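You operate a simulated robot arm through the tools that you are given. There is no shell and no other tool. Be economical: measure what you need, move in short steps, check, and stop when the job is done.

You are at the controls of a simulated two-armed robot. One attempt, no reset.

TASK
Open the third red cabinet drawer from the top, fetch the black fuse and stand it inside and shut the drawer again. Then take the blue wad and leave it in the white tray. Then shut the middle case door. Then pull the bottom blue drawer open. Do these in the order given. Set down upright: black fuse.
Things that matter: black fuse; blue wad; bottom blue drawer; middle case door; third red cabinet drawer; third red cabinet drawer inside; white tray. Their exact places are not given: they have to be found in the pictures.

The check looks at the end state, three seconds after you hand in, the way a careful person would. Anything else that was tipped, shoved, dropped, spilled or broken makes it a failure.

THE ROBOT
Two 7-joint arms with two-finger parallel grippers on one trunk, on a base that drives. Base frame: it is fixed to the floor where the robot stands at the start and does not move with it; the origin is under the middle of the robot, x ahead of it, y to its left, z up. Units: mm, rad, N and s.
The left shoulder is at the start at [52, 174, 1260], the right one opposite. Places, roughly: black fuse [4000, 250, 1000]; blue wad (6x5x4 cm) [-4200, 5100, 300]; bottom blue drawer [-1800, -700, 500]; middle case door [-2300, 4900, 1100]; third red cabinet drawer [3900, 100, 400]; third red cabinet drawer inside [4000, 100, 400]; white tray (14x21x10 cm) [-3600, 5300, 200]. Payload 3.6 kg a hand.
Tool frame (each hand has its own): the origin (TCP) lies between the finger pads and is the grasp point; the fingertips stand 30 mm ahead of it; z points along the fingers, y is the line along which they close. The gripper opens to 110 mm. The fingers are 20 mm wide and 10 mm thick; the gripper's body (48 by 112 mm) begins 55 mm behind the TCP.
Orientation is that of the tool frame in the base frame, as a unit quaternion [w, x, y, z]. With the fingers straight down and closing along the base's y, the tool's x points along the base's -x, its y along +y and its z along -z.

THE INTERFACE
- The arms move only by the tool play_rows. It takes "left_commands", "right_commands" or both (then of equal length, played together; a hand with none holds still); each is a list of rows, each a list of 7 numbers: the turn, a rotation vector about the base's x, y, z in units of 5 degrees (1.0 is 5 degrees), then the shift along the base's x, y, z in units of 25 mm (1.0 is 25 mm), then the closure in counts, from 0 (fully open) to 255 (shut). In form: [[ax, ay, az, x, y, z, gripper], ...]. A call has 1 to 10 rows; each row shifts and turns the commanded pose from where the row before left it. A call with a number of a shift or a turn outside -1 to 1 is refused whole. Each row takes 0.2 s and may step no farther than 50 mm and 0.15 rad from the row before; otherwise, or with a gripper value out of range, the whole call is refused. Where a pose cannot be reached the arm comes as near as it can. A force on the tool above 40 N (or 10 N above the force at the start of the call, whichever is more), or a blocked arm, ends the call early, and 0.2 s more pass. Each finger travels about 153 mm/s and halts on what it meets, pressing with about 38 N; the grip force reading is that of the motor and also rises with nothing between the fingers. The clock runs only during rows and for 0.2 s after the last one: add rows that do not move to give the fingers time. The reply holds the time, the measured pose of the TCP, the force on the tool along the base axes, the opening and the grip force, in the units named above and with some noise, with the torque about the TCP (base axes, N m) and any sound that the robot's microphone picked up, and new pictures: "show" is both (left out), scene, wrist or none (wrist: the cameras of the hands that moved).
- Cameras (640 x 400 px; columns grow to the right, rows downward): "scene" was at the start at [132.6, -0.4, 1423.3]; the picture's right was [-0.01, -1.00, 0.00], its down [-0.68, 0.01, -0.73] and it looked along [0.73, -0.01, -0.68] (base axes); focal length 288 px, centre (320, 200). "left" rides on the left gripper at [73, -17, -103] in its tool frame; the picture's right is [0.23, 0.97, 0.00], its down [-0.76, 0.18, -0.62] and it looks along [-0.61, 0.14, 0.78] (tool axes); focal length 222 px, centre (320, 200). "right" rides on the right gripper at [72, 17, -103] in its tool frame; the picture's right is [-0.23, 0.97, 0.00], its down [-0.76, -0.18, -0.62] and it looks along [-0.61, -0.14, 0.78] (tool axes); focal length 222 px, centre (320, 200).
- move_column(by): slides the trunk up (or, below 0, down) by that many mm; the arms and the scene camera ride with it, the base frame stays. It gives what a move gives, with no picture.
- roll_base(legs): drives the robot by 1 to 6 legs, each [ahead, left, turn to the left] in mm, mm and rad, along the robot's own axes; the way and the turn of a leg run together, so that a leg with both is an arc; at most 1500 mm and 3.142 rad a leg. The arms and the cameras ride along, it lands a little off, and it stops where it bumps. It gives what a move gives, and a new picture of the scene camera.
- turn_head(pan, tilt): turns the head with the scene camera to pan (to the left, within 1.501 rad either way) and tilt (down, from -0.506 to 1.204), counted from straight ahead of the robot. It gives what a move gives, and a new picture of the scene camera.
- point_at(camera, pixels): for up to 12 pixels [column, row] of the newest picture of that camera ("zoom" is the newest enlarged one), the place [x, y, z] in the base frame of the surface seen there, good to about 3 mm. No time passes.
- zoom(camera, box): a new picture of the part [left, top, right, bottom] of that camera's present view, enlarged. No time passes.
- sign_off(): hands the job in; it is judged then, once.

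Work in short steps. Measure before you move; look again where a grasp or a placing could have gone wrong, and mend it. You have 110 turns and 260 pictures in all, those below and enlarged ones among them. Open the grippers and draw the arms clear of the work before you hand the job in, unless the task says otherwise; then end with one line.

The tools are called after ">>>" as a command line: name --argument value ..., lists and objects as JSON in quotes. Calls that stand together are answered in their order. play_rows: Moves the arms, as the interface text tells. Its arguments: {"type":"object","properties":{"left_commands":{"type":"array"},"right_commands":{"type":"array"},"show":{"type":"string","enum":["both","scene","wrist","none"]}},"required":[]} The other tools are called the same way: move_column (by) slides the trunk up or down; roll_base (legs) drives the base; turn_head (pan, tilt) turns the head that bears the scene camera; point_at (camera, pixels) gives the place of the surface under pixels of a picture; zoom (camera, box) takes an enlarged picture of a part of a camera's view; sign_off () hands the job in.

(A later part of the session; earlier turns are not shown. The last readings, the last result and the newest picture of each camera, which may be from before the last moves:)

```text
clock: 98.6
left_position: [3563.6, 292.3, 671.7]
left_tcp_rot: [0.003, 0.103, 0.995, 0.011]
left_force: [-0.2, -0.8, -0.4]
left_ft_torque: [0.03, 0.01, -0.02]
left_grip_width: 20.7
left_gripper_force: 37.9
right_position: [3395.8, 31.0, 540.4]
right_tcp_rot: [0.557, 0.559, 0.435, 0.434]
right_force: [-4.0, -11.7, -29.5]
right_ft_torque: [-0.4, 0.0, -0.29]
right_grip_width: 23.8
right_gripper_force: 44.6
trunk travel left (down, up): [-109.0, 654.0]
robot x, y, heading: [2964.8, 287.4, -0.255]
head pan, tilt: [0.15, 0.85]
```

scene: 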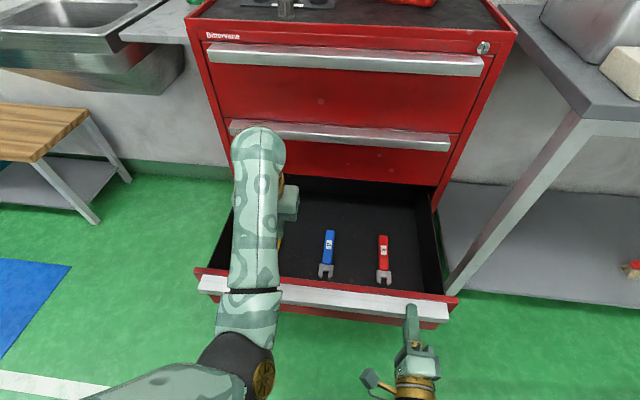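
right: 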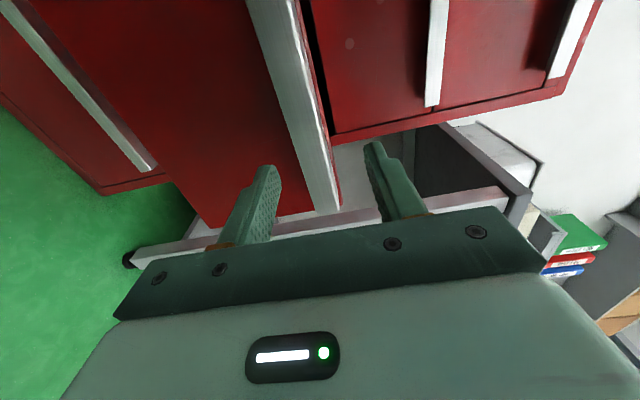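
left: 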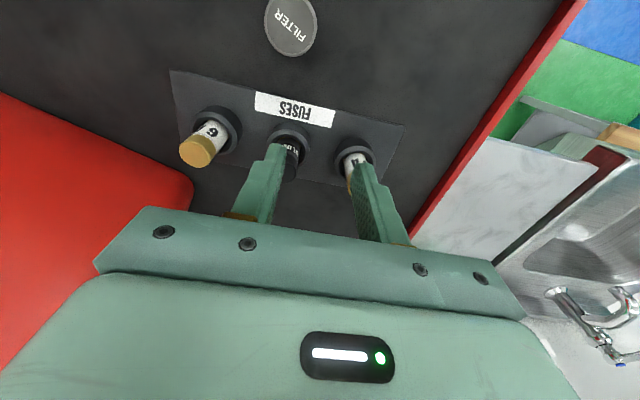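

The drawer is now open about 325 mm. I release, back the right hand off and up, and trim the left hand.

>>> play_rows --right_commands '[[0, 0, 0, 0, 0, 0, 120], [0, 0, 0, 0, 0, 0, 120], [0, 0, 0, -0.969, 0.248, 0, 120], [0, 0, 0, -0.969, 0.248, 0, 120], [0, 0, 0, -0.969, 0.248, 0, 120], [0, 0, 0, 0, 0, 1, 120], [0, 0, 0, 0, 0, 1, 120], [0, 0, 0, 0, 0, 1, 120], [0, 0, 0, 0, 0, 1, 120]]' --show "none"

>>> play_rows --right_commands '[[0, 0, 0, 0, 0, 1, 120], [0, 0, 0, 0, 0, 1, 120], [0, 0, 0, 0, 0, 1, 120], [0, 0, 0, 0, 0, 1, 120]]' --left_commands '[[0, 0, 0, -0.88, -0.14, 0, 255], [0, 0, 0, -0.88, -0.14, 0, 255], [0, 0, 0, 0, 0, 0, 255], [0, 0, 0, 0, 0, 0, 255]]' --show "none"

>>> roll_base --legs '[[130, 0, 0]]'

```text
clock: 100.6
left_position: [3564.0, 293.2, 672.5]
left_tcp_rot: [0.003, 0.104, 0.995, 0.01]
left_force: [0.0, 0.0, -0.8]
left_ft_torque: [0.01, 0.01, -0.02]
left_grip_width: 20.6
left_gripper_force: 37.6
right_position: [3322.6, 49.1, 641.8]
right_tcp_rot: [0.558, 0.558, 0.434, 0.434]
right_force: [0.4, -0.4, 0.1]
right_ft_torque: [0.03, -0.03, 0.0]
right_grip_width: 58.1
right_gripper_force: 0.0
trunk travel left (down, up): [-109.0, 654.0]
robot x, y, heading: [2964.1, 287.6, -0.253]
head pan, tilt: [0.15, 0.85]
```

```text
clock: 101.6
left_position: [3537.0, 291.2, 660.3]
left_tcp_rot: [0.015, 0.1, 0.995, 0.017]
left_force: [-0.4, 0.6, 0.3]
left_ft_torque: [0.02, -0.02, -0.01]
left_grip_width: 20.8
left_gripper_force: 38.4
left hand out of reach, approached as far as the arm can: row 1, 2
right_position: [3320.3, 40.7, 727.2]
right_tcp_rot: [0.566, 0.542, 0.462, 0.416]
right_force: [0.2, 0.3, -0.2]
right_ft_torque: [-0.02, -0.05, 0.01]
right_grip_width: 58.1
right_gripper_force: 0.1
trunk travel left (down, up): [-109.0, 654.0]
robot x, y, heading: [2968.4, 286.2, -0.256]
head pan, tilt: [0.15, 0.85]
```

```text
clock: 102.9
left_position: [3661.8, 259.5, 657.6]
left_tcp_rot: [0.013, 0.101, 0.995, 0.019]
left_force: [-0.2, 0.0, -0.4]
left_ft_torque: [0.0, 0.01, -0.01]
left_grip_width: 20.9
left_gripper_force: 37.9
right_position: [3445.0, 4.0, 729.3]
right_tcp_rot: [0.566, 0.545, 0.458, 0.415]
right_force: [0.2, -0.4, 0.0]
right_ft_torque: [-0.03, 0.0, -0.01]
right_grip_width: 58.2
right_gripper_force: 0.1
trunk travel left (down, up): [-109.0, 654.0]
robot x, y, heading: [3094.4, 254.6, -0.256]
head pan, tilt: [0.15, 0.85]
```

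scene: 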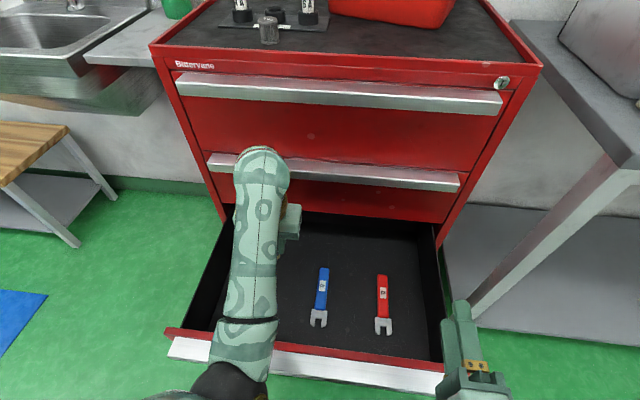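

I lower the trunk 100 mm and check the spot below the fuse.

>>> move_column --by -100

>>> play_rows --left_commands '[[-0.4, 0.34, 0, 0, 0, 0, 255], [0, 0, 0, 0, 0, -0.5, 255]]'

```text
clock: 104.2
left_position: [3661.1, 267.4, 511.4]
left_tcp_rot: [-0.043, 0.099, 0.993, 0.036]
left_force: [0.6, -0.1, -0.8]
left_ft_torque: [-0.03, 0.02, 0.0]
left_grip_width: 20.5
left_gripper_force: 38.1
right_position: [3444.6, 6.3, 629.1]
right_tcp_rot: [0.567, 0.545, 0.458, 0.415]
right_force: [0.3, -0.8, 0.9]
right_ft_torque: [0.01, 0.02, -0.01]
right_grip_width: 58.2
right_gripper_force: 0.0
trunk travel left (down, up): [-9.0, 754.0]
robot x, y, heading: [3094.2, 256.2, -0.256]
head pan, tilt: [0.15, 0.85]
```

```text
clock: 104.8
left_position: [3662.1, 267.9, 492.6]
left_tcp_rot: [-0.059, 0.101, 0.993, 0.016]
left_force: [-0.2, 0.3, -0.5]
left_ft_torque: [0.0, 0.03, 0.01]
left_grip_width: 20.7
left_gripper_force: 37.8
left hand out of reach, approached as far as the arm can: row 1
right_position: [3445.0, 4.5, 629.9]
right_tcp_rot: [0.567, 0.545, 0.459, 0.415]
right_force: [0.5, -0.4, -0.1]
right_ft_torque: [0.02, 0.0, -0.04]
right_grip_width: 58.1
right_gripper_force: 0.1
trunk travel left (down, up): [-9.0, 754.0]
robot x, y, heading: [3090.7, 253.3, -0.257]
head pan, tilt: [0.15, 0.85]
```

scene: 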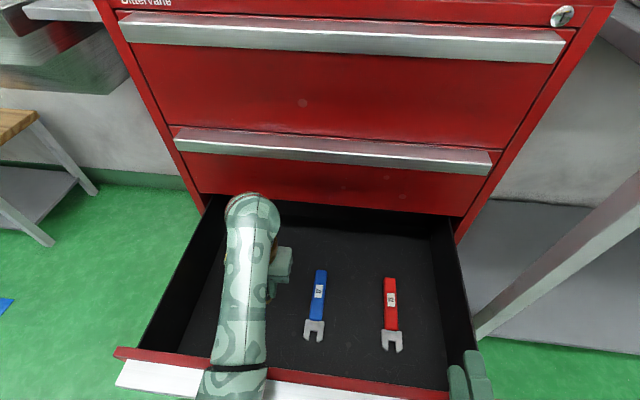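
left: 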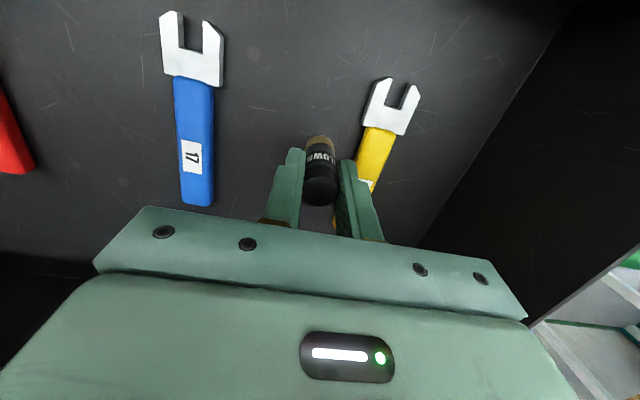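

The left tool still leans about 7°. I try correcting it while drawing the hand slightly toward the robot.

>>> play_rows --left_commands '[[-0.25, -0.65, 0, 0, 0, 0.5, 255], [-0.25, -0.65, 0, 0, 0, 0.5, 255]]' --show "none"

```text
clock: 105.4
left_position: [3673.4, 268.2, 526.7]
left_tcp_rot: [0.016, 0.099, 0.995, 0.001]
left_force: [0.0, 0.4, -0.8]
left_ft_torque: [0.0, 0.0, 0.0]
left_grip_width: 20.9
left_gripper_force: 37.9
right_position: [3444.8, 4.6, 629.9]
right_tcp_rot: [0.566, 0.545, 0.459, 0.415]
right_force: [-1.6, -0.3, -0.2]
right_ft_torque: [0.01, 0.01, -0.02]
right_grip_width: 57.8
right_gripper_force: 0.1
trunk travel left (down, up): [-9.0, 754.0]
robot x, y, heading: [3093.3, 254.0, -0.257]
head pan, tilt: [0.15, 0.85]
```

Now vertical within 2°. I shift 30 mm toward the middle of the gap and start down.

>>> play_rows --left_commands '[[0, 0.3, 0, -0.44, -0.5, 0, 255], [0, 0, 0, -0.44, -0.5, 0, 255], [0, 0, 0, 0, 0, -0.8, 255], [0, 0, 0, 0, 0, -0.8, 255]]' --show "wrist"

```text
clock: 106.4
left_position: [3652.0, 243.9, 483.7]
left_tcp_rot: [-0.001, 0.099, 0.995, -0.001]
left_force: [-0.3, -0.6, -0.8]
left_ft_torque: [0.02, 0.0, -0.01]
left_grip_width: 20.4
left_gripper_force: 38.2
right_position: [3444.1, 4.4, 628.8]
right_tcp_rot: [0.567, 0.544, 0.459, 0.414]
right_force: [0.0, 0.1, 0.4]
right_ft_torque: [0.03, 0.0, -0.03]
right_grip_width: 58.3
right_gripper_force: 0.0
trunk travel left (down, up): [-9.0, 754.0]
robot x, y, heading: [3091.6, 251.5, -0.251]
head pan, tilt: [0.15, 0.85]
```

left: 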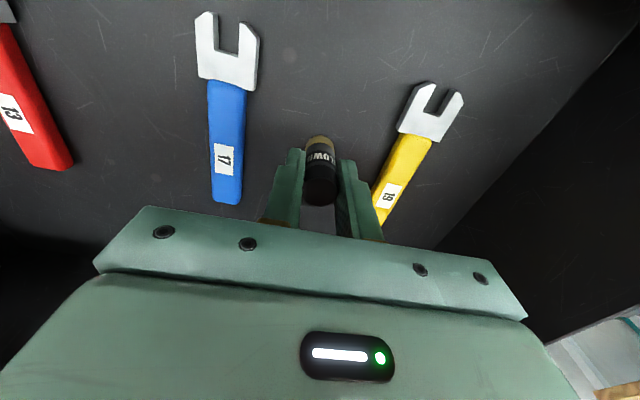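

>>> point_at --camera "left" --pixels '[[385, 190], [375, 220], [245, 170], [240, 200], [320, 120], [320, 139], [305, 150]]'

```text
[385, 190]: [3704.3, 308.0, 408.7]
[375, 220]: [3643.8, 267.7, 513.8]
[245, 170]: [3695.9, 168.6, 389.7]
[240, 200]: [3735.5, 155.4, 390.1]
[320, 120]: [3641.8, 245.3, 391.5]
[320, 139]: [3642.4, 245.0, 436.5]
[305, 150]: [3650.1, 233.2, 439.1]
```

The fuse base is about 39 mm above the floor, with a clear gap either side. I lower it.

>>> play_rows --left_commands '[[0, 0, 0, 0, 0, -0.7, 255], [0, 0, 0, 0, 0, -0.6, 255], [0, 0, 0, 0, 0, -0.1, 255]]' --show "none"

```text
clock: 107.2
left_position: [3654.5, 251.0, 446.7]
left_tcp_rot: [0.004, 0.102, 0.995, 0.012]
left_force: [-1.2, -0.1, 0.3]
left_ft_torque: [-0.01, -0.01, 0.01]
left_grip_width: 20.8
left_gripper_force: 37.9
right_position: [3444.9, 3.6, 629.7]
right_tcp_rot: [0.567, 0.544, 0.458, 0.415]
right_force: [-0.2, 0.1, -0.2]
right_ft_torque: [0.0, -0.02, 0.0]
right_grip_width: 58.2
right_gripper_force: 0.1
trunk travel left (down, up): [-9.0, 754.0]
robot x, y, heading: [3091.4, 250.3, -0.255]
head pan, tilt: [0.15, 0.85]
```

>>> play_rows --left_commands '[[-0.25, 0.1, 0, 0, 0, -0.08, 255], [0, 0, 0, 0, 0, -0.08, 255]]' --show "wrist"

```text
clock: 107.8
left_position: [3651.9, 265.5, 443.3]
left_tcp_rot: [0.004, 0.104, 0.994, 0.02]
left_force: [-3.2, -13.7, 30.6]
left_ft_torque: [-0.6, 0.12, -0.04]
left_grip_width: 20.9
left_gripper_force: 38.3
right_position: [3439.7, 0.8, 632.9]
right_tcp_rot: [0.569, 0.545, 0.454, 0.416]
right_force: [0.4, -0.2, -0.4]
right_ft_torque: [0.03, 0.0, 0.01]
right_grip_width: 58.3
right_gripper_force: 0.1
trunk travel left (down, up): [-9.0, 754.0]
robot x, y, heading: [3093.2, 252.0, -0.259]
head pan, tilt: [0.15, 0.85]
```

left: 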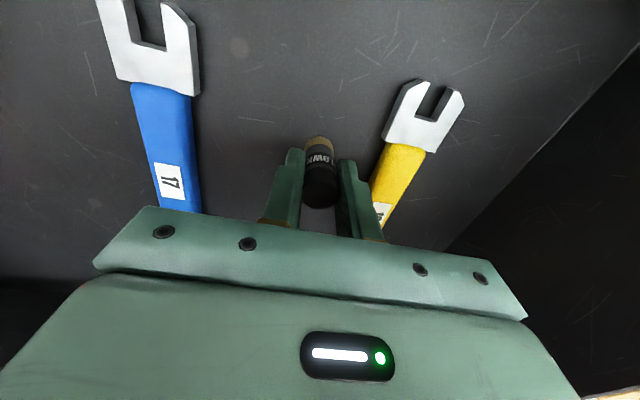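

The fuse touches the floor. I ease up a hair and open only to about 35 mm.

>>> play_rows --left_commands '[[0, 0, 0, 0, 0, 0.06, 255], [0, 0, 0, 0, 0, 0, 175], [0, 0, 0, 0, 0, 0, 175]]' --show "wrist"

```text
clock: 108.8
left_position: [3657.6, 265.1, 445.4]
left_tcp_rot: [0.009, 0.104, 0.994, 0.022]
left_force: [0.6, 0.5, 0.7]
left_ft_torque: [-0.04, 0.0, 0.0]
left_grip_width: 34.4
left_gripper_force: 0.0
right_position: [3440.8, -0.2, 631.3]
right_tcp_rot: [0.567, 0.546, 0.455, 0.416]
right_force: [0.7, 0.1, -0.6]
right_ft_torque: [-0.02, -0.01, -0.04]
right_grip_width: 58.5
right_gripper_force: 0.0
trunk travel left (down, up): [-9.0, 754.0]
robot x, y, heading: [3096.6, 250.3, -0.256]
head pan, tilt: [0.15, 0.85]
stopped in row 3 (left hand): the arm was blocked; the commanded pose is now the measured one
```

left: 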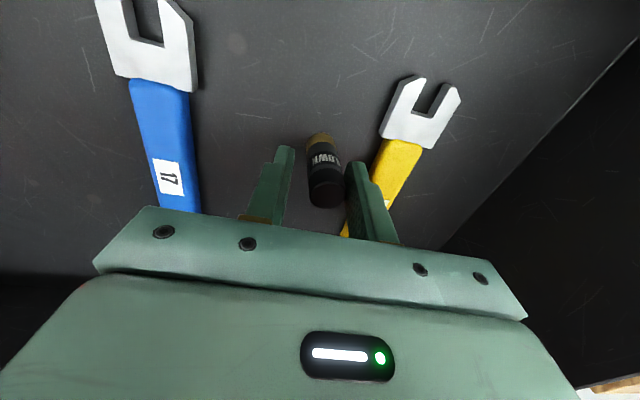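

The fuse stands. I centre the hand slightly and lift straight out by the trunk.

>>> play_rows --left_commands '[[0, 0, 0, 0, 0.16, 0, 165]]' --show "none"

>>> move_column --by 70

>>> zoom --camera "left" --box '[0, 0, 640, 400]'

```text
clock: 109.2
left_position: [3657.9, 273.3, 443.8]
left_tcp_rot: [0.009, 0.106, 0.994, 0.029]
left_force: [-0.8, 0.5, 0.1]
left_ft_torque: [-0.01, -0.02, -0.02]
left_grip_width: 38.7
left_gripper_force: 0.1
right_position: [3439.3, 0.4, 631.3]
right_tcp_rot: [0.568, 0.545, 0.454, 0.417]
right_force: [0.1, -0.5, 0.1]
right_ft_torque: [-0.01, -0.03, -0.02]
right_grip_width: 58.0
right_gripper_force: 0.0
trunk travel left (down, up): [-9.0, 754.0]
robot x, y, heading: [3090.6, 251.9, -0.261]
head pan, tilt: [0.15, 0.85]
```

```text
clock: 110.3
left_position: [3667.1, 308.4, 502.9]
left_tcp_rot: [0.004, 0.094, 0.994, 0.055]
left_force: [-0.5, 0.2, 0.5]
left_ft_torque: [0.03, 0.01, -0.02]
left_grip_width: 38.8
left_gripper_force: 0.1
right_position: [3443.7, 4.2, 698.6]
right_tcp_rot: [0.566, 0.545, 0.46, 0.413]
right_force: [-0.2, 0.2, 0.0]
right_ft_torque: [-0.03, -0.02, 0.02]
right_grip_width: 58.3
right_gripper_force: 0.0
trunk travel left (down, up): [-79.0, 684.0]
robot x, y, heading: [3091.6, 255.5, -0.259]
head pan, tilt: [0.15, 0.85]
```

```text
1.00 times, centred on (320, 200) of left (not enlarged: the box is as wide or as high as the picture)
```

zoom: 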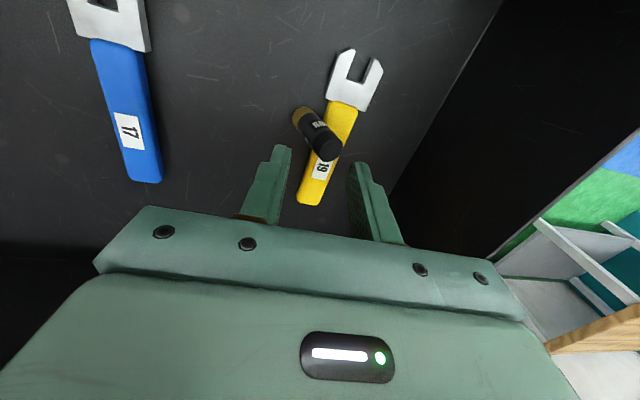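

The hand drifted sideways during the lift. I measure whether the fuse still stands.

>>> zoom --camera "left" --box '[256, 80, 384, 160]'

>>> point_at --camera "left" --pixels '[[329, 153], [318, 128], [303, 113], [296, 122]]'

>>> point_at --camera "zoom" --pixels '[[370, 350], [330, 250], [230, 160], [210, 220], [300, 160]]'

```text
5.00 times, centred on (320, 120) of left
```

zoom: 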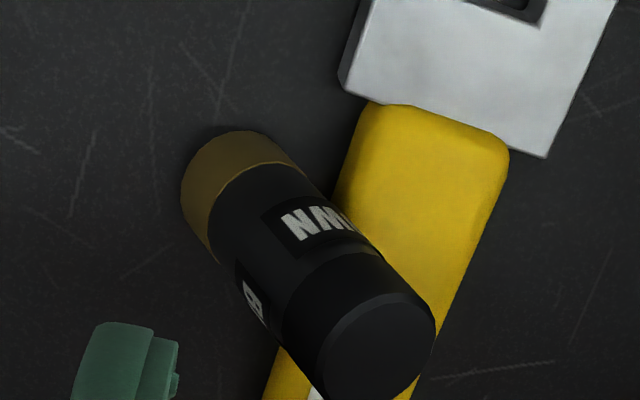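

```text
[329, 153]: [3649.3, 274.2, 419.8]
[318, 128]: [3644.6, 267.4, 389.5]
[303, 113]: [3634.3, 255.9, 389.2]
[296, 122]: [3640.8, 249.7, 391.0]
```

```text
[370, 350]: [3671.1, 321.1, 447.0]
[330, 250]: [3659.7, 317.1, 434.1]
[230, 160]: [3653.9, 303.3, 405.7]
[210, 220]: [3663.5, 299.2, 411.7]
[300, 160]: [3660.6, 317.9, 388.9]
```

The fuse leans about 20° against the yellow wrench, so I need to redo it. First I raise up clear and spread the arms, since their elbows were touching.

>>> move_column --by 180

>>> play_rows --right_commands '[[0, 0, 0, -0.1, -1, 0.3, 120], [0, 0, 0, -0.1, -1, 0.3, 120], [0, 0, 0, -0.1, -1, 0.3, 120], [0, 0, 0, -0.1, -1, 0.3, 120], [0, 0, 0, -0.1, -1, 0.3, 120], [0, 0, 0, -0.1, -1, 0.3, 120], [0, 0, 0, -0.1, -1, 0, 120]]' --show "none"

>>> turn_head --pan 0.1 --tilt 1.1

```text
clock: 111.7
left_position: [3667.7, 302.7, 643.7]
left_tcp_rot: [0.01, 0.091, 0.995, 0.041]
left_force: [0.1, -0.1, 0.2]
left_ft_torque: [-0.04, 0.04, -0.01]
left_grip_width: 38.9
left_gripper_force: 0.1
right_position: [3428.0, 11.9, 816.5]
right_tcp_rot: [0.56, 0.496, 0.521, 0.41]
right_force: [0.1, -1.2, -0.1]
right_ft_torque: [0.0, 0.01, -0.02]
right_grip_width: 58.2
right_gripper_force: 0.0
trunk travel left (down, up): [-210.0, 553.0]
robot x, y, heading: [3091.3, 251.3, -0.256]
head pan, tilt: [0.15, 0.85]
stopped: the arm was blocked; the commanded pose is now the measured one
```

```text
clock: 113.3
left_position: [3667.0, 301.2, 641.6]
left_tcp_rot: [0.009, 0.093, 0.995, 0.041]
left_force: [-0.1, -0.9, 0.0]
left_ft_torque: [0.01, 0.0, 0.0]
left_grip_width: 38.8
left_gripper_force: 0.1
right_position: [3411.5, -163.8, 858.7]
right_tcp_rot: [0.559, 0.499, 0.52, 0.411]
right_force: [0.2, 0.1, 0.2]
right_ft_torque: [-0.02, -0.03, 0.01]
right_grip_width: 58.2
right_gripper_force: 0.1
trunk travel left (down, up): [-210.0, 553.0]
robot x, y, heading: [3088.3, 253.0, -0.261]
head pan, tilt: [0.15, 0.85]
```

```text
clock: 114.0
left_position: [3666.8, 301.1, 641.2]
left_tcp_rot: [0.009, 0.092, 0.995, 0.042]
left_force: [1.0, -0.2, 0.9]
left_ft_torque: [0.0, 0.0, -0.02]
left_grip_width: 38.8
left_gripper_force: 0.0
right_position: [3410.8, -163.8, 859.2]
right_tcp_rot: [0.56, 0.498, 0.52, 0.41]
right_force: [-0.5, -1.0, -0.1]
right_ft_torque: [0.0, 0.0, -0.02]
right_grip_width: 58.2
right_gripper_force: 0.1
trunk travel left (down, up): [-210.0, 553.0]
robot x, y, heading: [3090.4, 255.7, -0.259]
head pan, tilt: [0.099, 1.1]
```

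scene: 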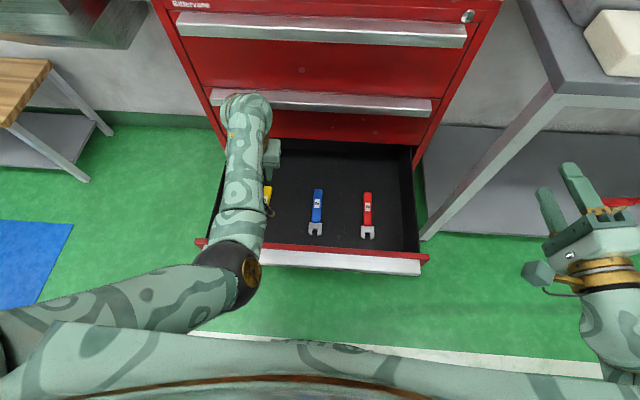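

The arms are apart now. I straighten the left tool and look at the fuse.

>>> play_rows --left_commands '[[-0.93, 0.29, -0.3, 0, 0, 0, 120], [0, 0, 0, 0, 0, 0, 120]]' --show "wrist"

>>> zoom --camera "left" --box '[220, 50, 420, 175]'

```text
clock: 114.6
left_position: [3668.1, 303.4, 640.1]
left_tcp_rot: [0.0, 0.105, 0.995, 0.001]
left_force: [0.9, 0.5, 0.8]
left_ft_torque: [-0.01, 0.0, 0.0]
left_grip_width: 58.3
left_gripper_force: 0.0
right_position: [3411.2, -162.1, 860.2]
right_tcp_rot: [0.56, 0.499, 0.52, 0.41]
right_force: [1.0, 0.9, 0.1]
right_ft_torque: [-0.02, 0.0, -0.03]
right_grip_width: 58.2
right_gripper_force: 0.1
trunk travel left (down, up): [-210.0, 553.0]
robot x, y, heading: [3090.7, 257.6, -0.26]
head pan, tilt: [0.099, 1.1]
```

left: 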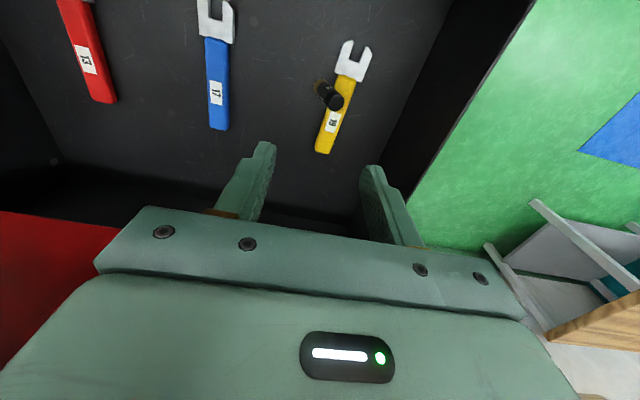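

```text
3.20 times, centred on (320, 112) of left
```

zoom: 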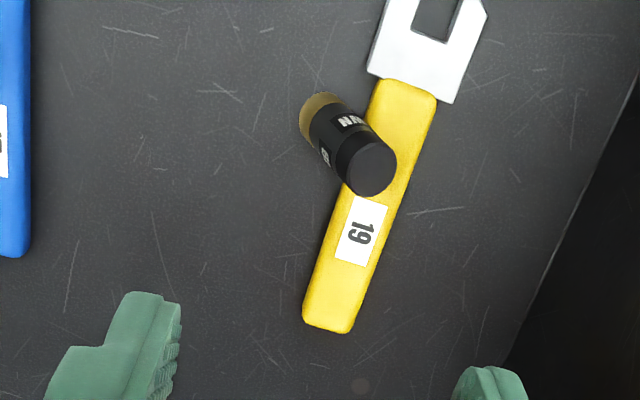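

>>> point_at --camera "zoom" --pixels '[[375, 165], [365, 175], [345, 140], [325, 125], [312, 110], [305, 125], [340, 300], [400, 100]]'

```text
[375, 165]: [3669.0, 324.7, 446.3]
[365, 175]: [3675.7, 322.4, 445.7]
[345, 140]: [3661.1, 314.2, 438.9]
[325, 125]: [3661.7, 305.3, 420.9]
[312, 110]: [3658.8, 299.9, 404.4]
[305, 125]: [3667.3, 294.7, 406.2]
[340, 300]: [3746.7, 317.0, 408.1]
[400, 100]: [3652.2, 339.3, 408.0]
```

It leans about 22° toward +y, top at (3672,323,446). I move above it and lower with the trunk, both arms now apart, to regrasp.

>>> play_rows --left_commands '[[0, 0, 0, 0.12, 0.56, 0, 120]]' --show "none"

>>> move_column --by -150

>>> zoom --camera "left" --box '[220, 50, 420, 175]'

```text
clock: 115.0
left_position: [3669.9, 313.4, 640.7]
left_tcp_rot: [0.0, 0.105, 0.994, -0.002]
left_force: [0.4, -0.6, -0.6]
left_ft_torque: [-0.06, -0.01, -0.01]
left_grip_width: 58.3
left_gripper_force: 0.0
right_position: [3411.7, -162.3, 860.4]
right_tcp_rot: [0.56, 0.498, 0.52, 0.41]
right_force: [0.2, 0.0, -0.5]
right_ft_torque: [0.0, 0.0, -0.01]
right_grip_width: 58.3
right_gripper_force: 0.0
trunk travel left (down, up): [-210.0, 553.0]
robot x, y, heading: [3089.9, 255.0, -0.258]
head pan, tilt: [0.099, 1.1]
```

```text
clock: 116.8
left_position: [3689.4, 323.6, 505.4]
left_tcp_rot: [0.021, 0.098, 0.995, 0.007]
left_force: [-0.2, 0.5, -0.4]
left_ft_torque: [-0.01, 0.01, -0.03]
left_grip_width: 58.0
left_gripper_force: 0.0
right_position: [3408.9, -163.1, 710.3]
right_tcp_rot: [0.56, 0.498, 0.519, 0.41]
right_force: [0.4, -0.1, 0.5]
right_ft_torque: [-0.04, -0.02, -0.03]
right_grip_width: 58.3
right_gripper_force: 0.1
trunk travel left (down, up): [-60.0, 703.0]
robot x, y, heading: [3088.6, 254.1, -0.257]
head pan, tilt: [0.099, 1.1]
```

```text
3.20 times, centred on (320, 112) of left
```

zoom: 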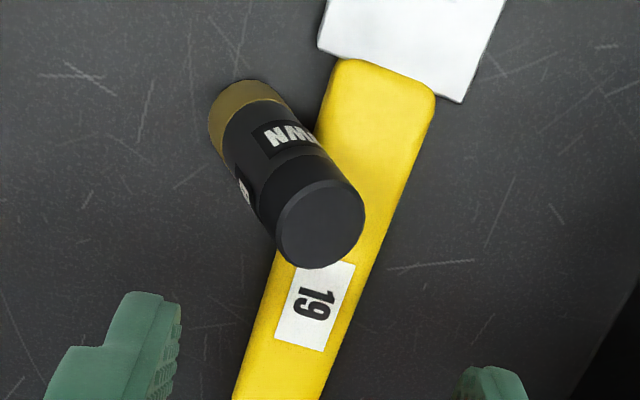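

The arm was deflected again while lowering. I look for where its elbow is.

>>> turn_head --pan 0.2 --tilt 1.2

>>> point_at --camera "scene" --pixels '[[240, 275], [250, 230], [240, 200], [200, 290], [330, 230], [240, 130]]'

```text
clock: 117.5
left_position: [3685.3, 327.0, 500.5]
left_tcp_rot: [0.016, 0.1, 0.995, 0.01]
left_force: [-0.3, -0.6, 0.1]
left_ft_torque: [-0.01, -0.02, 0.0]
left_grip_width: 58.3
left_gripper_force: 0.0
right_position: [3410.8, -164.3, 710.9]
right_tcp_rot: [0.559, 0.499, 0.52, 0.41]
right_force: [0.5, 0.4, 0.0]
right_ft_torque: [0.0, 0.01, 0.02]
right_grip_width: 58.4
right_gripper_force: 0.0
trunk travel left (down, up): [-60.0, 703.0]
robot x, y, heading: [3092.7, 250.9, -0.258]
head pan, tilt: [0.201, 1.201]
```

scene: 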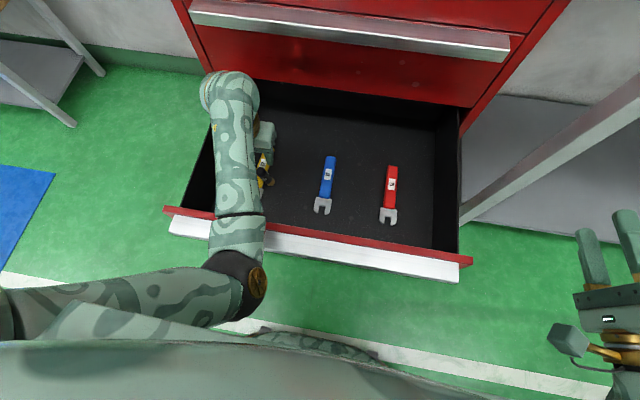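

```text
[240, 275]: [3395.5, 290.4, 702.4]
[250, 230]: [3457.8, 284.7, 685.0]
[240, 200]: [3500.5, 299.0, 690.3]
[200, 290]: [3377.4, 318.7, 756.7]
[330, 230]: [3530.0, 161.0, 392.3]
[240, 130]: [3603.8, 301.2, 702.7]
```

The forearm is lying too low and meets the drawer front (elbow top z 702). I'll work with the shoulder higher and the robot closer: raise trunk, draw both arms back, then roll ahead.

>>> move_column --by 150

>>> play_rows --left_commands '[[0, 0, 0, -0.969, 0.248, 0, 120], [0, 0, 0, -0.969, 0.248, 0, 120], [0, 0, 0, -0.969, 0.248, 0, 120], [0, 0, 0, -0.969, 0.248, 0, 120]]' --right_commands '[[0, 0, 0, -0.969, 0.248, 0, 120], [0, 0, 0, -0.969, 0.248, 0, 120], [0, 0, 0, -0.969, 0.248, 0, 120], [0, 0, 0, 0, 0, 0, 120]]' --show "none"

```text
clock: 119.2
left_position: [3672.4, 324.8, 640.8]
left_tcp_rot: [0.002, 0.1, 0.995, 0.009]
left_force: [0.2, 0.8, -0.3]
left_ft_torque: [-0.02, 0.0, -0.02]
left_grip_width: 57.9
left_gripper_force: 0.0
right_position: [3410.5, -162.5, 859.4]
right_tcp_rot: [0.56, 0.498, 0.521, 0.409]
right_force: [0.5, 0.7, -0.5]
right_ft_torque: [0.03, 0.01, 0.01]
right_grip_width: 58.2
right_gripper_force: 0.0
trunk travel left (down, up): [-210.0, 553.0]
robot x, y, heading: [3093.6, 254.5, -0.256]
head pan, tilt: [0.201, 1.201]
```

```text
clock: 119.9
left_position: [3702.1, 324.2, 723.1]
left_tcp_rot: [0.096, 0.095, 0.991, -0.004]
left_force: [0.2, 0.5, 0.5]
left_ft_torque: [-0.01, 0.06, 0.05]
left_grip_width: 58.4
left_gripper_force: 0.0
right_position: [3361.6, -150.4, 861.0]
right_tcp_rot: [0.559, 0.499, 0.52, 0.41]
right_force: [-0.6, -0.1, 0.4]
right_ft_torque: [-0.01, 0.0, 0.0]
right_grip_width: 58.1
right_gripper_force: 0.1
trunk travel left (down, up): [-210.0, 553.0]
robot x, y, heading: [3089.3, 251.3, -0.254]
head pan, tilt: [0.201, 1.201]
stopped in row 3 (left hand): the arm was blocked; the commanded pose is now the measured one
```

The arm folds against my own body when pulled back. Instead I'll pitch the hand about 30° forward, which lifts the forearm; the fingers still close sideways, so the fuse stays upright in the grip.

>>> play_rows --left_commands '[[-0.248, -0.969, 0, 0, 0, 0, 120], [-0.248, -0.969, 0, 0, 0, 0, 120], [-0.248, -0.969, 0, 0, 0, 0, 120], [-0.248, -0.969, 0, 0, 0, 0, 120], [0, 0, 0, -0.5, 0.13, -0.5, 120]]' --show "scene"

>>> point_at --camera "scene" --pixels '[[240, 275], [250, 230], [240, 200]]'

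```text
clock: 120.8
left_position: [3758.5, 323.8, 805.7]
left_tcp_rot: [0.322, 0.083, 0.943, -0.03]
left_force: [0.2, 0.3, 0.0]
left_ft_torque: [0.0, -0.01, 0.03]
left_grip_width: 58.3
left_gripper_force: 0.1
right_position: [3362.4, -151.6, 860.3]
right_tcp_rot: [0.56, 0.499, 0.52, 0.409]
right_force: [-0.1, 0.7, 0.1]
right_ft_torque: [-0.02, -0.03, 0.0]
right_grip_width: 58.3
right_gripper_force: 0.0
trunk travel left (down, up): [-210.0, 553.0]
robot x, y, heading: [3094.2, 249.4, -0.258]
head pan, tilt: [0.201, 1.201]
stopped in row 4 (left hand): the arm was blocked; the commanded pose is now the measured one
```

scene: 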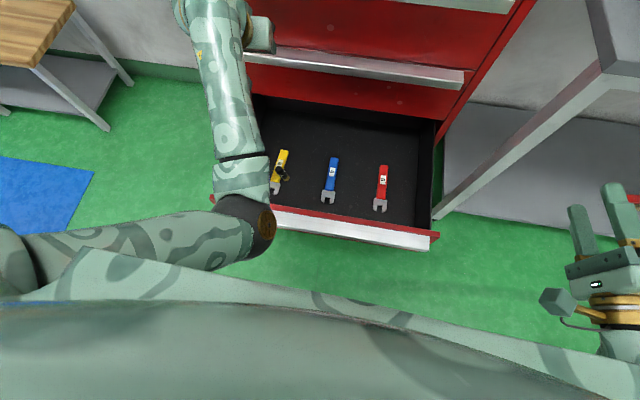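

```text
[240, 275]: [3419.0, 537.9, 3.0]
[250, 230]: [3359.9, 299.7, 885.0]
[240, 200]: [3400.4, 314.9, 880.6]
```

The elbow is jammed in front of my torso (inboard). I back off 200 mm for free space and swing the hand outward to bring the elbow outside.

>>> roll_base --legs '[[-220, 0, 0]]'

>>> play_rows --left_commands '[[0, 0, 0, 0.248, 0.969, 0, 120], [0, 0, 0, 0.248, 0.969, 0, 120], [0, 0, 0, 0.248, 0.969, 0, 120], [0, 0, 0, 0.248, 0.969, 0, 120], [0.248, 0.969, 0, 0.248, 0.969, 0, 120], [0.248, 0.969, 0, 0.248, 0.969, 0, 120], [0.248, 0.969, 0, 0.248, 0.969, 0, 120], [0.248, 0.969, 0, 0.248, 0.969, 0, 120], [0.248, 0.969, 0, 0.248, 0.969, 0, 120], [0.248, 0.969, 0, 0.248, 0.969, 0, 120]]' --show "none"

>>> turn_head --pan 0.3 --tilt 1.1

```text
clock: 122.5
left_position: [3541.4, 378.7, 804.8]
left_tcp_rot: [0.322, 0.085, 0.943, -0.028]
left_force: [-0.1, 0.4, -0.1]
left_ft_torque: [0.03, -0.02, 0.0]
left_grip_width: 58.6
left_gripper_force: 0.0
right_position: [3144.3, -94.2, 860.2]
right_tcp_rot: [0.561, 0.499, 0.519, 0.409]
right_force: [-0.7, -0.8, 0.1]
right_ft_torque: [0.01, 0.02, 0.02]
right_grip_width: 58.2
right_gripper_force: 0.0
trunk travel left (down, up): [-210.0, 553.0]
robot x, y, heading: [2876.8, 310.2, -0.26]
head pan, tilt: [0.201, 1.201]
```

scene: 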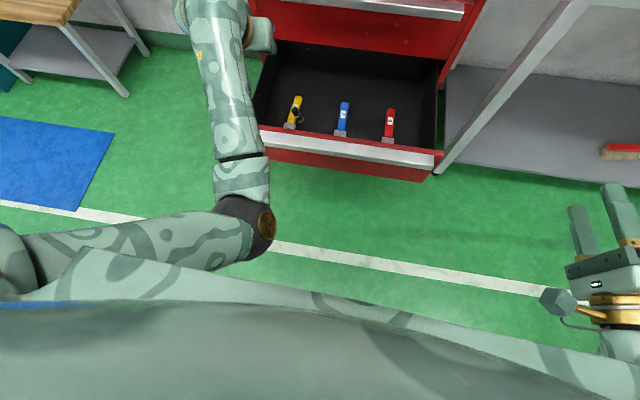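

```text
clock: 124.7
left_position: [3604.6, 619.6, 805.9]
left_tcp_rot: [0.067, 0.096, 0.993, 0.012]
left_force: [0.5, 0.0, 0.1]
left_ft_torque: [0.02, 0.01, 0.01]
left_grip_width: 58.1
left_gripper_force: 0.0
right_position: [3144.7, -95.2, 861.7]
right_tcp_rot: [0.56, 0.5, 0.518, 0.408]
right_force: [0.2, -0.2, 0.2]
right_ft_torque: [-0.02, -0.04, 0.01]
right_grip_width: 58.3
right_gripper_force: 0.0
trunk travel left (down, up): [-210.0, 553.0]
robot x, y, heading: [2876.2, 309.7, -0.263]
head pan, tilt: [0.201, 1.201]
```

```text
clock: 125.4
left_position: [3604.3, 619.0, 805.5]
left_tcp_rot: [0.069, 0.096, 0.993, 0.011]
left_force: [0.4, 0.3, -0.4]
left_ft_torque: [0.0, 0.02, 0.0]
left_grip_width: 58.2
left_gripper_force: 0.1
right_position: [3144.8, -93.9, 860.4]
right_tcp_rot: [0.561, 0.5, 0.518, 0.409]
right_force: [-0.2, 0.4, 0.4]
right_ft_torque: [0.0, -0.01, -0.02]
right_grip_width: 58.2
right_gripper_force: 0.0
trunk travel left (down, up): [-210.0, 553.0]
robot x, y, heading: [2873.2, 311.2, -0.26]
head pan, tilt: [0.3, 1.1]
```

scene: 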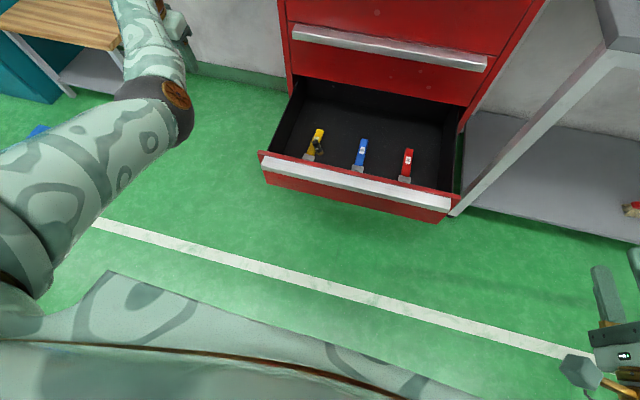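

The elbow is outside now. I draw the hand back, then bring it inward again.

>>> play_rows --left_commands '[[0.2, 0.77, 0, -0.967, 0.25, 0, 120], [0.2, 0.77, 0, -0.967, 0.25, 0, 120], [0, 0, 0, -0.967, 0.25, 0, 120], [0, 0, 0, -0.967, 0.25, 0, 120], [0, 0, 0, -0.967, 0.25, 0, 120], [0, 0, 0, -0.967, 0.25, 0, 120], [0, 0, 0, -0.967, 0.25, 0, 120]]' --show "none"

>>> play_rows --left_commands '[[0, 0, 0, -0.25, -0.967, 0, 120], [0, 0, 0, -0.25, -0.967, 0, 120], [0, 0, 0, -0.25, -0.967, 0, 120], [0, 0, 0, -0.25, -0.967, 0, 120], [0, 0, 0, -0.25, -0.967, 0, 120], [0, 0, 0, -0.25, -0.967, 0, 120], [0, 0, 0, -0.25, -0.967, 0, 120], [0, 0, 0, -0.25, -0.967, 0, 120], [0, 0, 0, -0.25, -0.967, 0, 120]]' --show "scene"

```text
clock: 127.0
left_position: [3432.8, 662.9, 804.4]
left_tcp_rot: [0.0, 0.097, 0.995, 0.021]
left_force: [0.7, -0.6, 0.2]
left_ft_torque: [0.01, -0.01, 0.04]
left_grip_width: 58.0
left_gripper_force: 0.1
right_position: [3144.9, -94.3, 860.4]
right_tcp_rot: [0.56, 0.5, 0.519, 0.408]
right_force: [0.6, 0.1, 0.1]
right_ft_torque: [0.01, -0.02, 0.0]
right_grip_width: 58.2
right_gripper_force: 0.1
trunk travel left (down, up): [-210.0, 553.0]
robot x, y, heading: [2875.6, 306.7, -0.258]
head pan, tilt: [0.3, 1.1]
```

```text
clock: 129.0
left_position: [3418.4, 466.7, 782.2]
left_tcp_rot: [0.016, 0.088, 0.996, 0.027]
left_force: [-0.2, 0.8, 0.0]
left_ft_torque: [0.06, 0.03, -0.04]
left_grip_width: 58.0
left_gripper_force: 0.1
left hand out of reach, approached as far as the arm can: row 6, 7, 8, 9
right_position: [3143.5, -94.4, 860.3]
right_tcp_rot: [0.561, 0.499, 0.519, 0.408]
right_force: [1.3, -0.6, -0.4]
right_ft_torque: [-0.07, -0.03, 0.0]
right_grip_width: 58.4
right_gripper_force: 0.1
trunk travel left (down, up): [-210.0, 553.0]
robot x, y, heading: [2877.5, 312.5, -0.264]
head pan, tilt: [0.3, 1.1]
```

scene: 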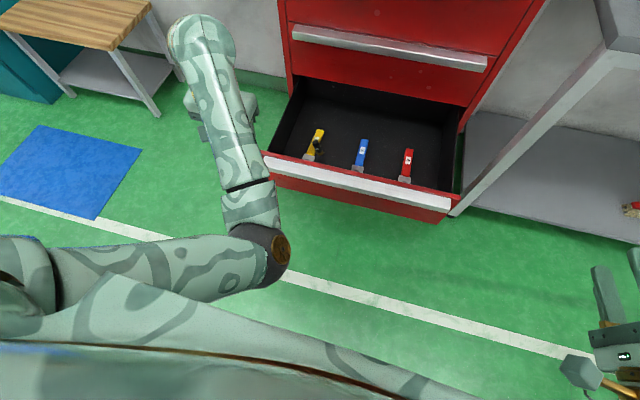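

The elbow swung in again. At the fuse pick the stretched-out pose lifted the elbow high, so I stretch the hand forward to get that pose back and measure the elbow.

>>> play_rows --left_commands '[[-0.3, 0.1, 0, 0.57, -0.978, 0.3, 120], [-0.3, 0.1, 0, 0.57, -0.978, 0.3, 120], [0, 0, 0, 0.57, -0.978, 0.3, 120], [0, 0, 0, 0.57, -0.978, 0, 120], [0, 0, 0, 0.967, -0.255, 0, 120], [0, 0, 0, 0.967, -0.255, 0, 120], [0, 0, 0, 0.967, -0.255, 0, 120], [0, 0, 0, -0.967, 0.255, 0, 120], [0, 0, 0, -0.967, 0.255, 0, 120]]' --show "scene"

```text
clock: 131.0
left_position: [3492.5, 356.2, 785.3]
left_tcp_rot: [-0.006, 0.097, 0.995, -0.005]
left_force: [-0.4, -0.1, 0.8]
left_ft_torque: [-0.02, 0.0, 0.0]
left_grip_width: 58.1
left_gripper_force: 0.1
left hand out of reach, approached as far as the arm can: row 1, 2
right_position: [3144.7, -94.5, 862.1]
right_tcp_rot: [0.56, 0.5, 0.519, 0.408]
right_force: [0.4, -0.9, -0.4]
right_ft_torque: [-0.04, -0.02, -0.04]
right_grip_width: 58.0
right_gripper_force: 0.0
trunk travel left (down, up): [-210.0, 553.0]
robot x, y, heading: [2874.8, 312.6, -0.261]
head pan, tilt: [0.3, 1.1]
```

scene: 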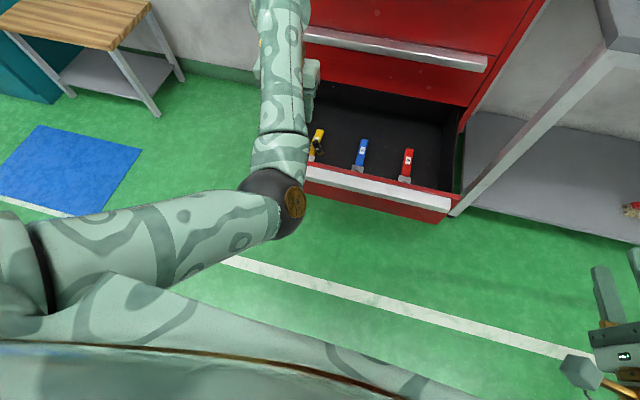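

>>> point_at --camera "scene" --pixels '[[270, 190], [285, 100], [285, 150], [318, 143], [321, 150]]'

>>> play_rows --left_commands '[[0, 0, 0, -0.4, 0.1, -1, 120], [0, 0, 0, -0.4, 0.1, -1, 120], [0, 0, 0, -0.4, 0.1, -1, 120]]' --show "scene"

>>> point_at --camera "scene" --pixels '[[270, 190], [285, 100], [285, 150], [290, 60]]'

```text
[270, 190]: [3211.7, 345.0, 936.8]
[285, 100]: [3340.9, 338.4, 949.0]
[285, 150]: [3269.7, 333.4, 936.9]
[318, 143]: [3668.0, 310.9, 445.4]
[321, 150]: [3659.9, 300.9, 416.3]
```

```text
clock: 131.8
left_position: [3463.2, 363.5, 711.7]
left_tcp_rot: [-0.006, 0.096, 0.995, -0.005]
left_force: [-0.3, -0.3, -0.1]
left_ft_torque: [-0.03, 0.01, 0.01]
left_grip_width: 58.3
left_gripper_force: 0.1
right_position: [3145.2, -95.1, 861.6]
right_tcp_rot: [0.561, 0.501, 0.519, 0.407]
right_force: [-1.0, -0.9, -0.1]
right_ft_torque: [0.0, -0.02, -0.01]
right_grip_width: 58.4
right_gripper_force: 0.0
trunk travel left (down, up): [-210.0, 553.0]
robot x, y, heading: [2881.9, 313.5, -0.257]
head pan, tilt: [0.3, 1.1]
```

scene: 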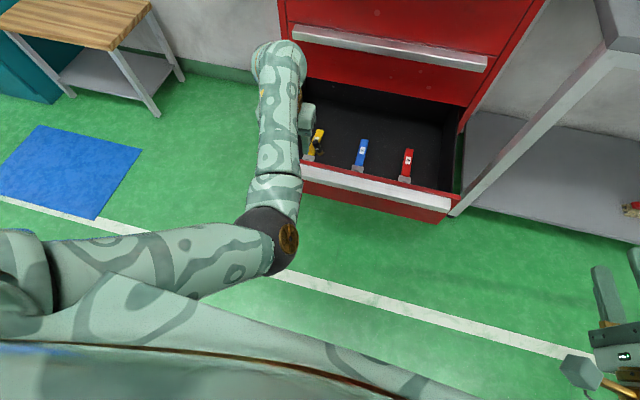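

```text
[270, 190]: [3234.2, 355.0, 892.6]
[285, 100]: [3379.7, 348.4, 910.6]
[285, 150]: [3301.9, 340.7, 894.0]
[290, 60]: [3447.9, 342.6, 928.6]
```

Over the front wall (z 553) the forearm is too low, but the side wall is only z 512. I turn to face the drawer from its left side and approach over that wall.

>>> roll_base --legs '[[0, 0, -1.568], [-779, 0, 0], [0, 569, 0]]'

>>> turn_head --pan 0.2 --tilt 1.0

>>> zoom --camera "left" --box '[0, 0, 640, 400]'

```text
clock: 142.6
left_position: [3671.9, 342.1, 712.4]
left_tcp_rot: [-0.007, 0.768, 0.64, -0.001]
left_force: [-0.5, 0.1, -0.8]
left_ft_torque: [0.0, -0.04, -0.01]
left_grip_width: 58.0
left_gripper_force: 0.1
right_position: [3211.0, 653.5, 861.4]
right_tcp_rot: [0.686, 0.72, 0.019, -0.102]
right_force: [0.6, 0.1, 0.4]
right_ft_torque: [0.03, -0.01, -0.03]
right_grip_width: 58.0
right_gripper_force: 0.1
trunk travel left (down, up): [-210.0, 553.0]
robot x, y, heading: [3611.8, 927.2, -1.819]
head pan, tilt: [0.3, 1.1]
```

scene: 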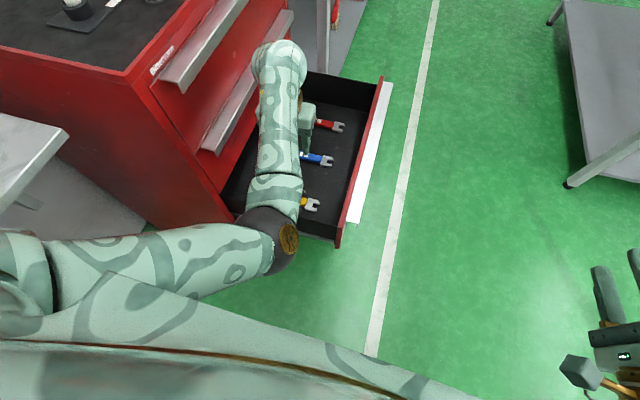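

```text
clock: 143.3
left_position: [3673.2, 342.8, 711.1]
left_tcp_rot: [-0.007, 0.768, 0.64, 0.001]
left_force: [0.2, -0.9, -0.5]
left_ft_torque: [0.02, -0.01, 0.04]
left_grip_width: 58.2
left_gripper_force: 0.1
right_position: [3209.5, 654.9, 861.6]
right_tcp_rot: [0.686, 0.721, 0.02, -0.102]
right_force: [0.3, -0.1, 0.1]
right_ft_torque: [-0.04, 0.01, 0.0]
right_grip_width: 58.2
right_gripper_force: 0.0
trunk travel left (down, up): [-210.0, 553.0]
robot x, y, heading: [3609.2, 930.5, -1.822]
head pan, tilt: [0.201, 1.0]
```

scene: 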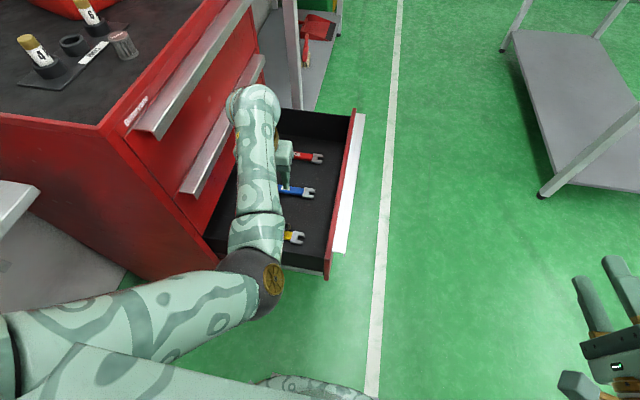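

```text
1.00 times, centred on (320, 200) of left (not enlarged: the box is as wide or as high as the picture)
```

zoom: 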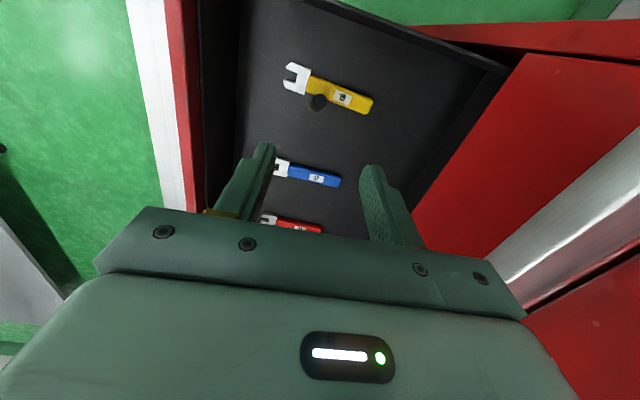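

The approach over the side wall is clear. I measure the fuse at (317,102).

>>> zoom --camera "left" --box '[270, 50, 390, 125]'

>>> point_at --camera "zoom" --pixels '[[260, 285], [245, 270], [220, 265], [285, 260], [240, 290], [250, 240], [270, 225]]'

```text
5.33 times, centred on (330, 88) of left
```

zoom: 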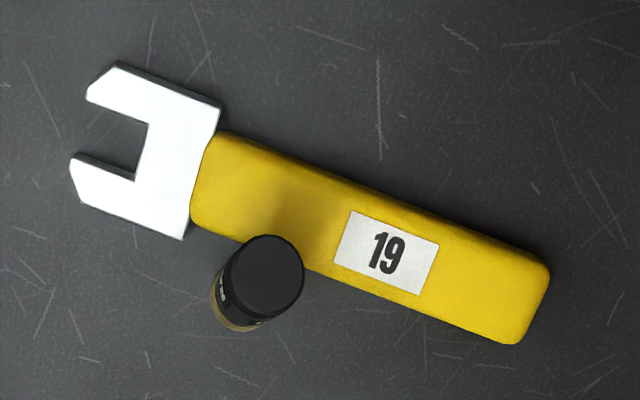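

```text
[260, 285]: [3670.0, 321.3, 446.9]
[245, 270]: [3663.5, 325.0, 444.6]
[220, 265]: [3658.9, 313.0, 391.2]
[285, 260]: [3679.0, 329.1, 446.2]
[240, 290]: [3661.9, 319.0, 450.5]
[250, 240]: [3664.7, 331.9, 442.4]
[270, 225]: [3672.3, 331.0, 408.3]
```

I lower the trunk, pitch the hand 11° forward to share the 22° lean, and look.

>>> move_column --by -188

>>> play_rows --left_commands '[[-0.71, 0.18, 0, 0, 0, 0, 120], [-0.71, 0.18, 0, 0, 0, 0, 120], [-0.71, 0.18, 0, 0, -0.15, 0, 120]]' --show "wrist"

```text
clock: 145.3
left_position: [3675.5, 337.4, 526.7]
left_tcp_rot: [-0.002, 0.767, 0.642, -0.002]
left_force: [0.1, -0.2, 0.1]
left_ft_torque: [0.0, -0.01, -0.01]
left_grip_width: 58.2
left_gripper_force: 0.0
right_position: [3210.4, 653.5, 673.2]
right_tcp_rot: [0.687, 0.719, 0.019, -0.102]
right_force: [0.6, 0.0, -0.1]
right_ft_torque: [0.01, -0.01, 0.04]
right_grip_width: 58.0
right_gripper_force: 0.1
trunk travel left (down, up): [-22.0, 741.0]
robot x, y, heading: [3609.6, 929.8, -1.823]
head pan, tilt: [0.201, 1.0]
```

```text
clock: 146.1
left_position: [3676.6, 329.8, 528.8]
left_tcp_rot: [0.059, 0.763, 0.638, -0.081]
left_force: [0.2, -1.0, -0.1]
left_ft_torque: [0.02, 0.03, -0.02]
left_grip_width: 58.1
left_gripper_force: 0.0
right_position: [3209.2, 654.1, 673.0]
right_tcp_rot: [0.686, 0.72, 0.019, -0.103]
right_force: [0.7, -0.2, 0.4]
right_ft_torque: [0.03, -0.02, 0.0]
right_grip_width: 58.3
right_gripper_force: 0.1
trunk travel left (down, up): [-22.0, 741.0]
robot x, y, heading: [3609.5, 931.3, -1.818]
head pan, tilt: [0.201, 1.0]
```

left: 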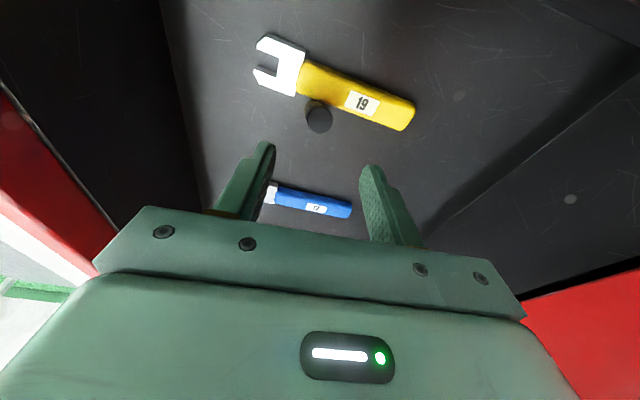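

>>> play_rows --left_commands '[[0, 0, 0, -0.05, 0.0, -0.8, 120], [0, 0, 0, -0.05, -0.06, -0.8, 120], [0, 0, 0, -0.05, -0.06, -0.8, 120], [0, 0, 0, -0.04, -0.06, -0.75, 120]]' --show "wrist"

```text
clock: 147.1
left_position: [3672.3, 327.1, 449.0]
left_tcp_rot: [0.057, 0.764, 0.638, -0.079]
left_force: [-0.4, -0.5, 0.2]
left_ft_torque: [-0.03, -0.01, 0.03]
left_grip_width: 58.4
left_gripper_force: 0.0
right_position: [3209.5, 654.2, 672.1]
right_tcp_rot: [0.686, 0.72, 0.019, -0.103]
right_force: [0.2, 0.6, 0.5]
right_ft_torque: [-0.01, -0.01, -0.03]
right_grip_width: 58.0
right_gripper_force: 0.1
trunk travel left (down, up): [-22.0, 741.0]
robot x, y, heading: [3610.8, 931.7, -1.815]
head pan, tilt: [0.201, 1.0]
```

left: 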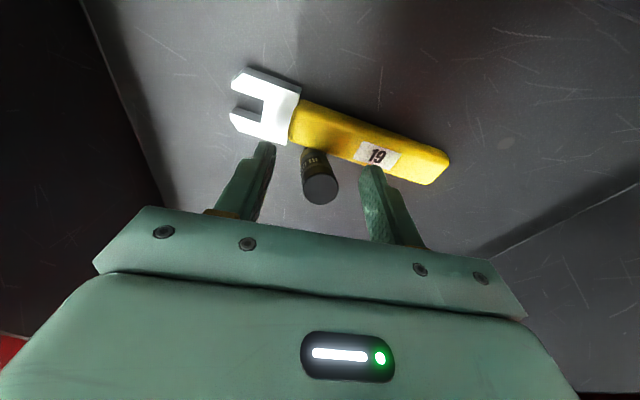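

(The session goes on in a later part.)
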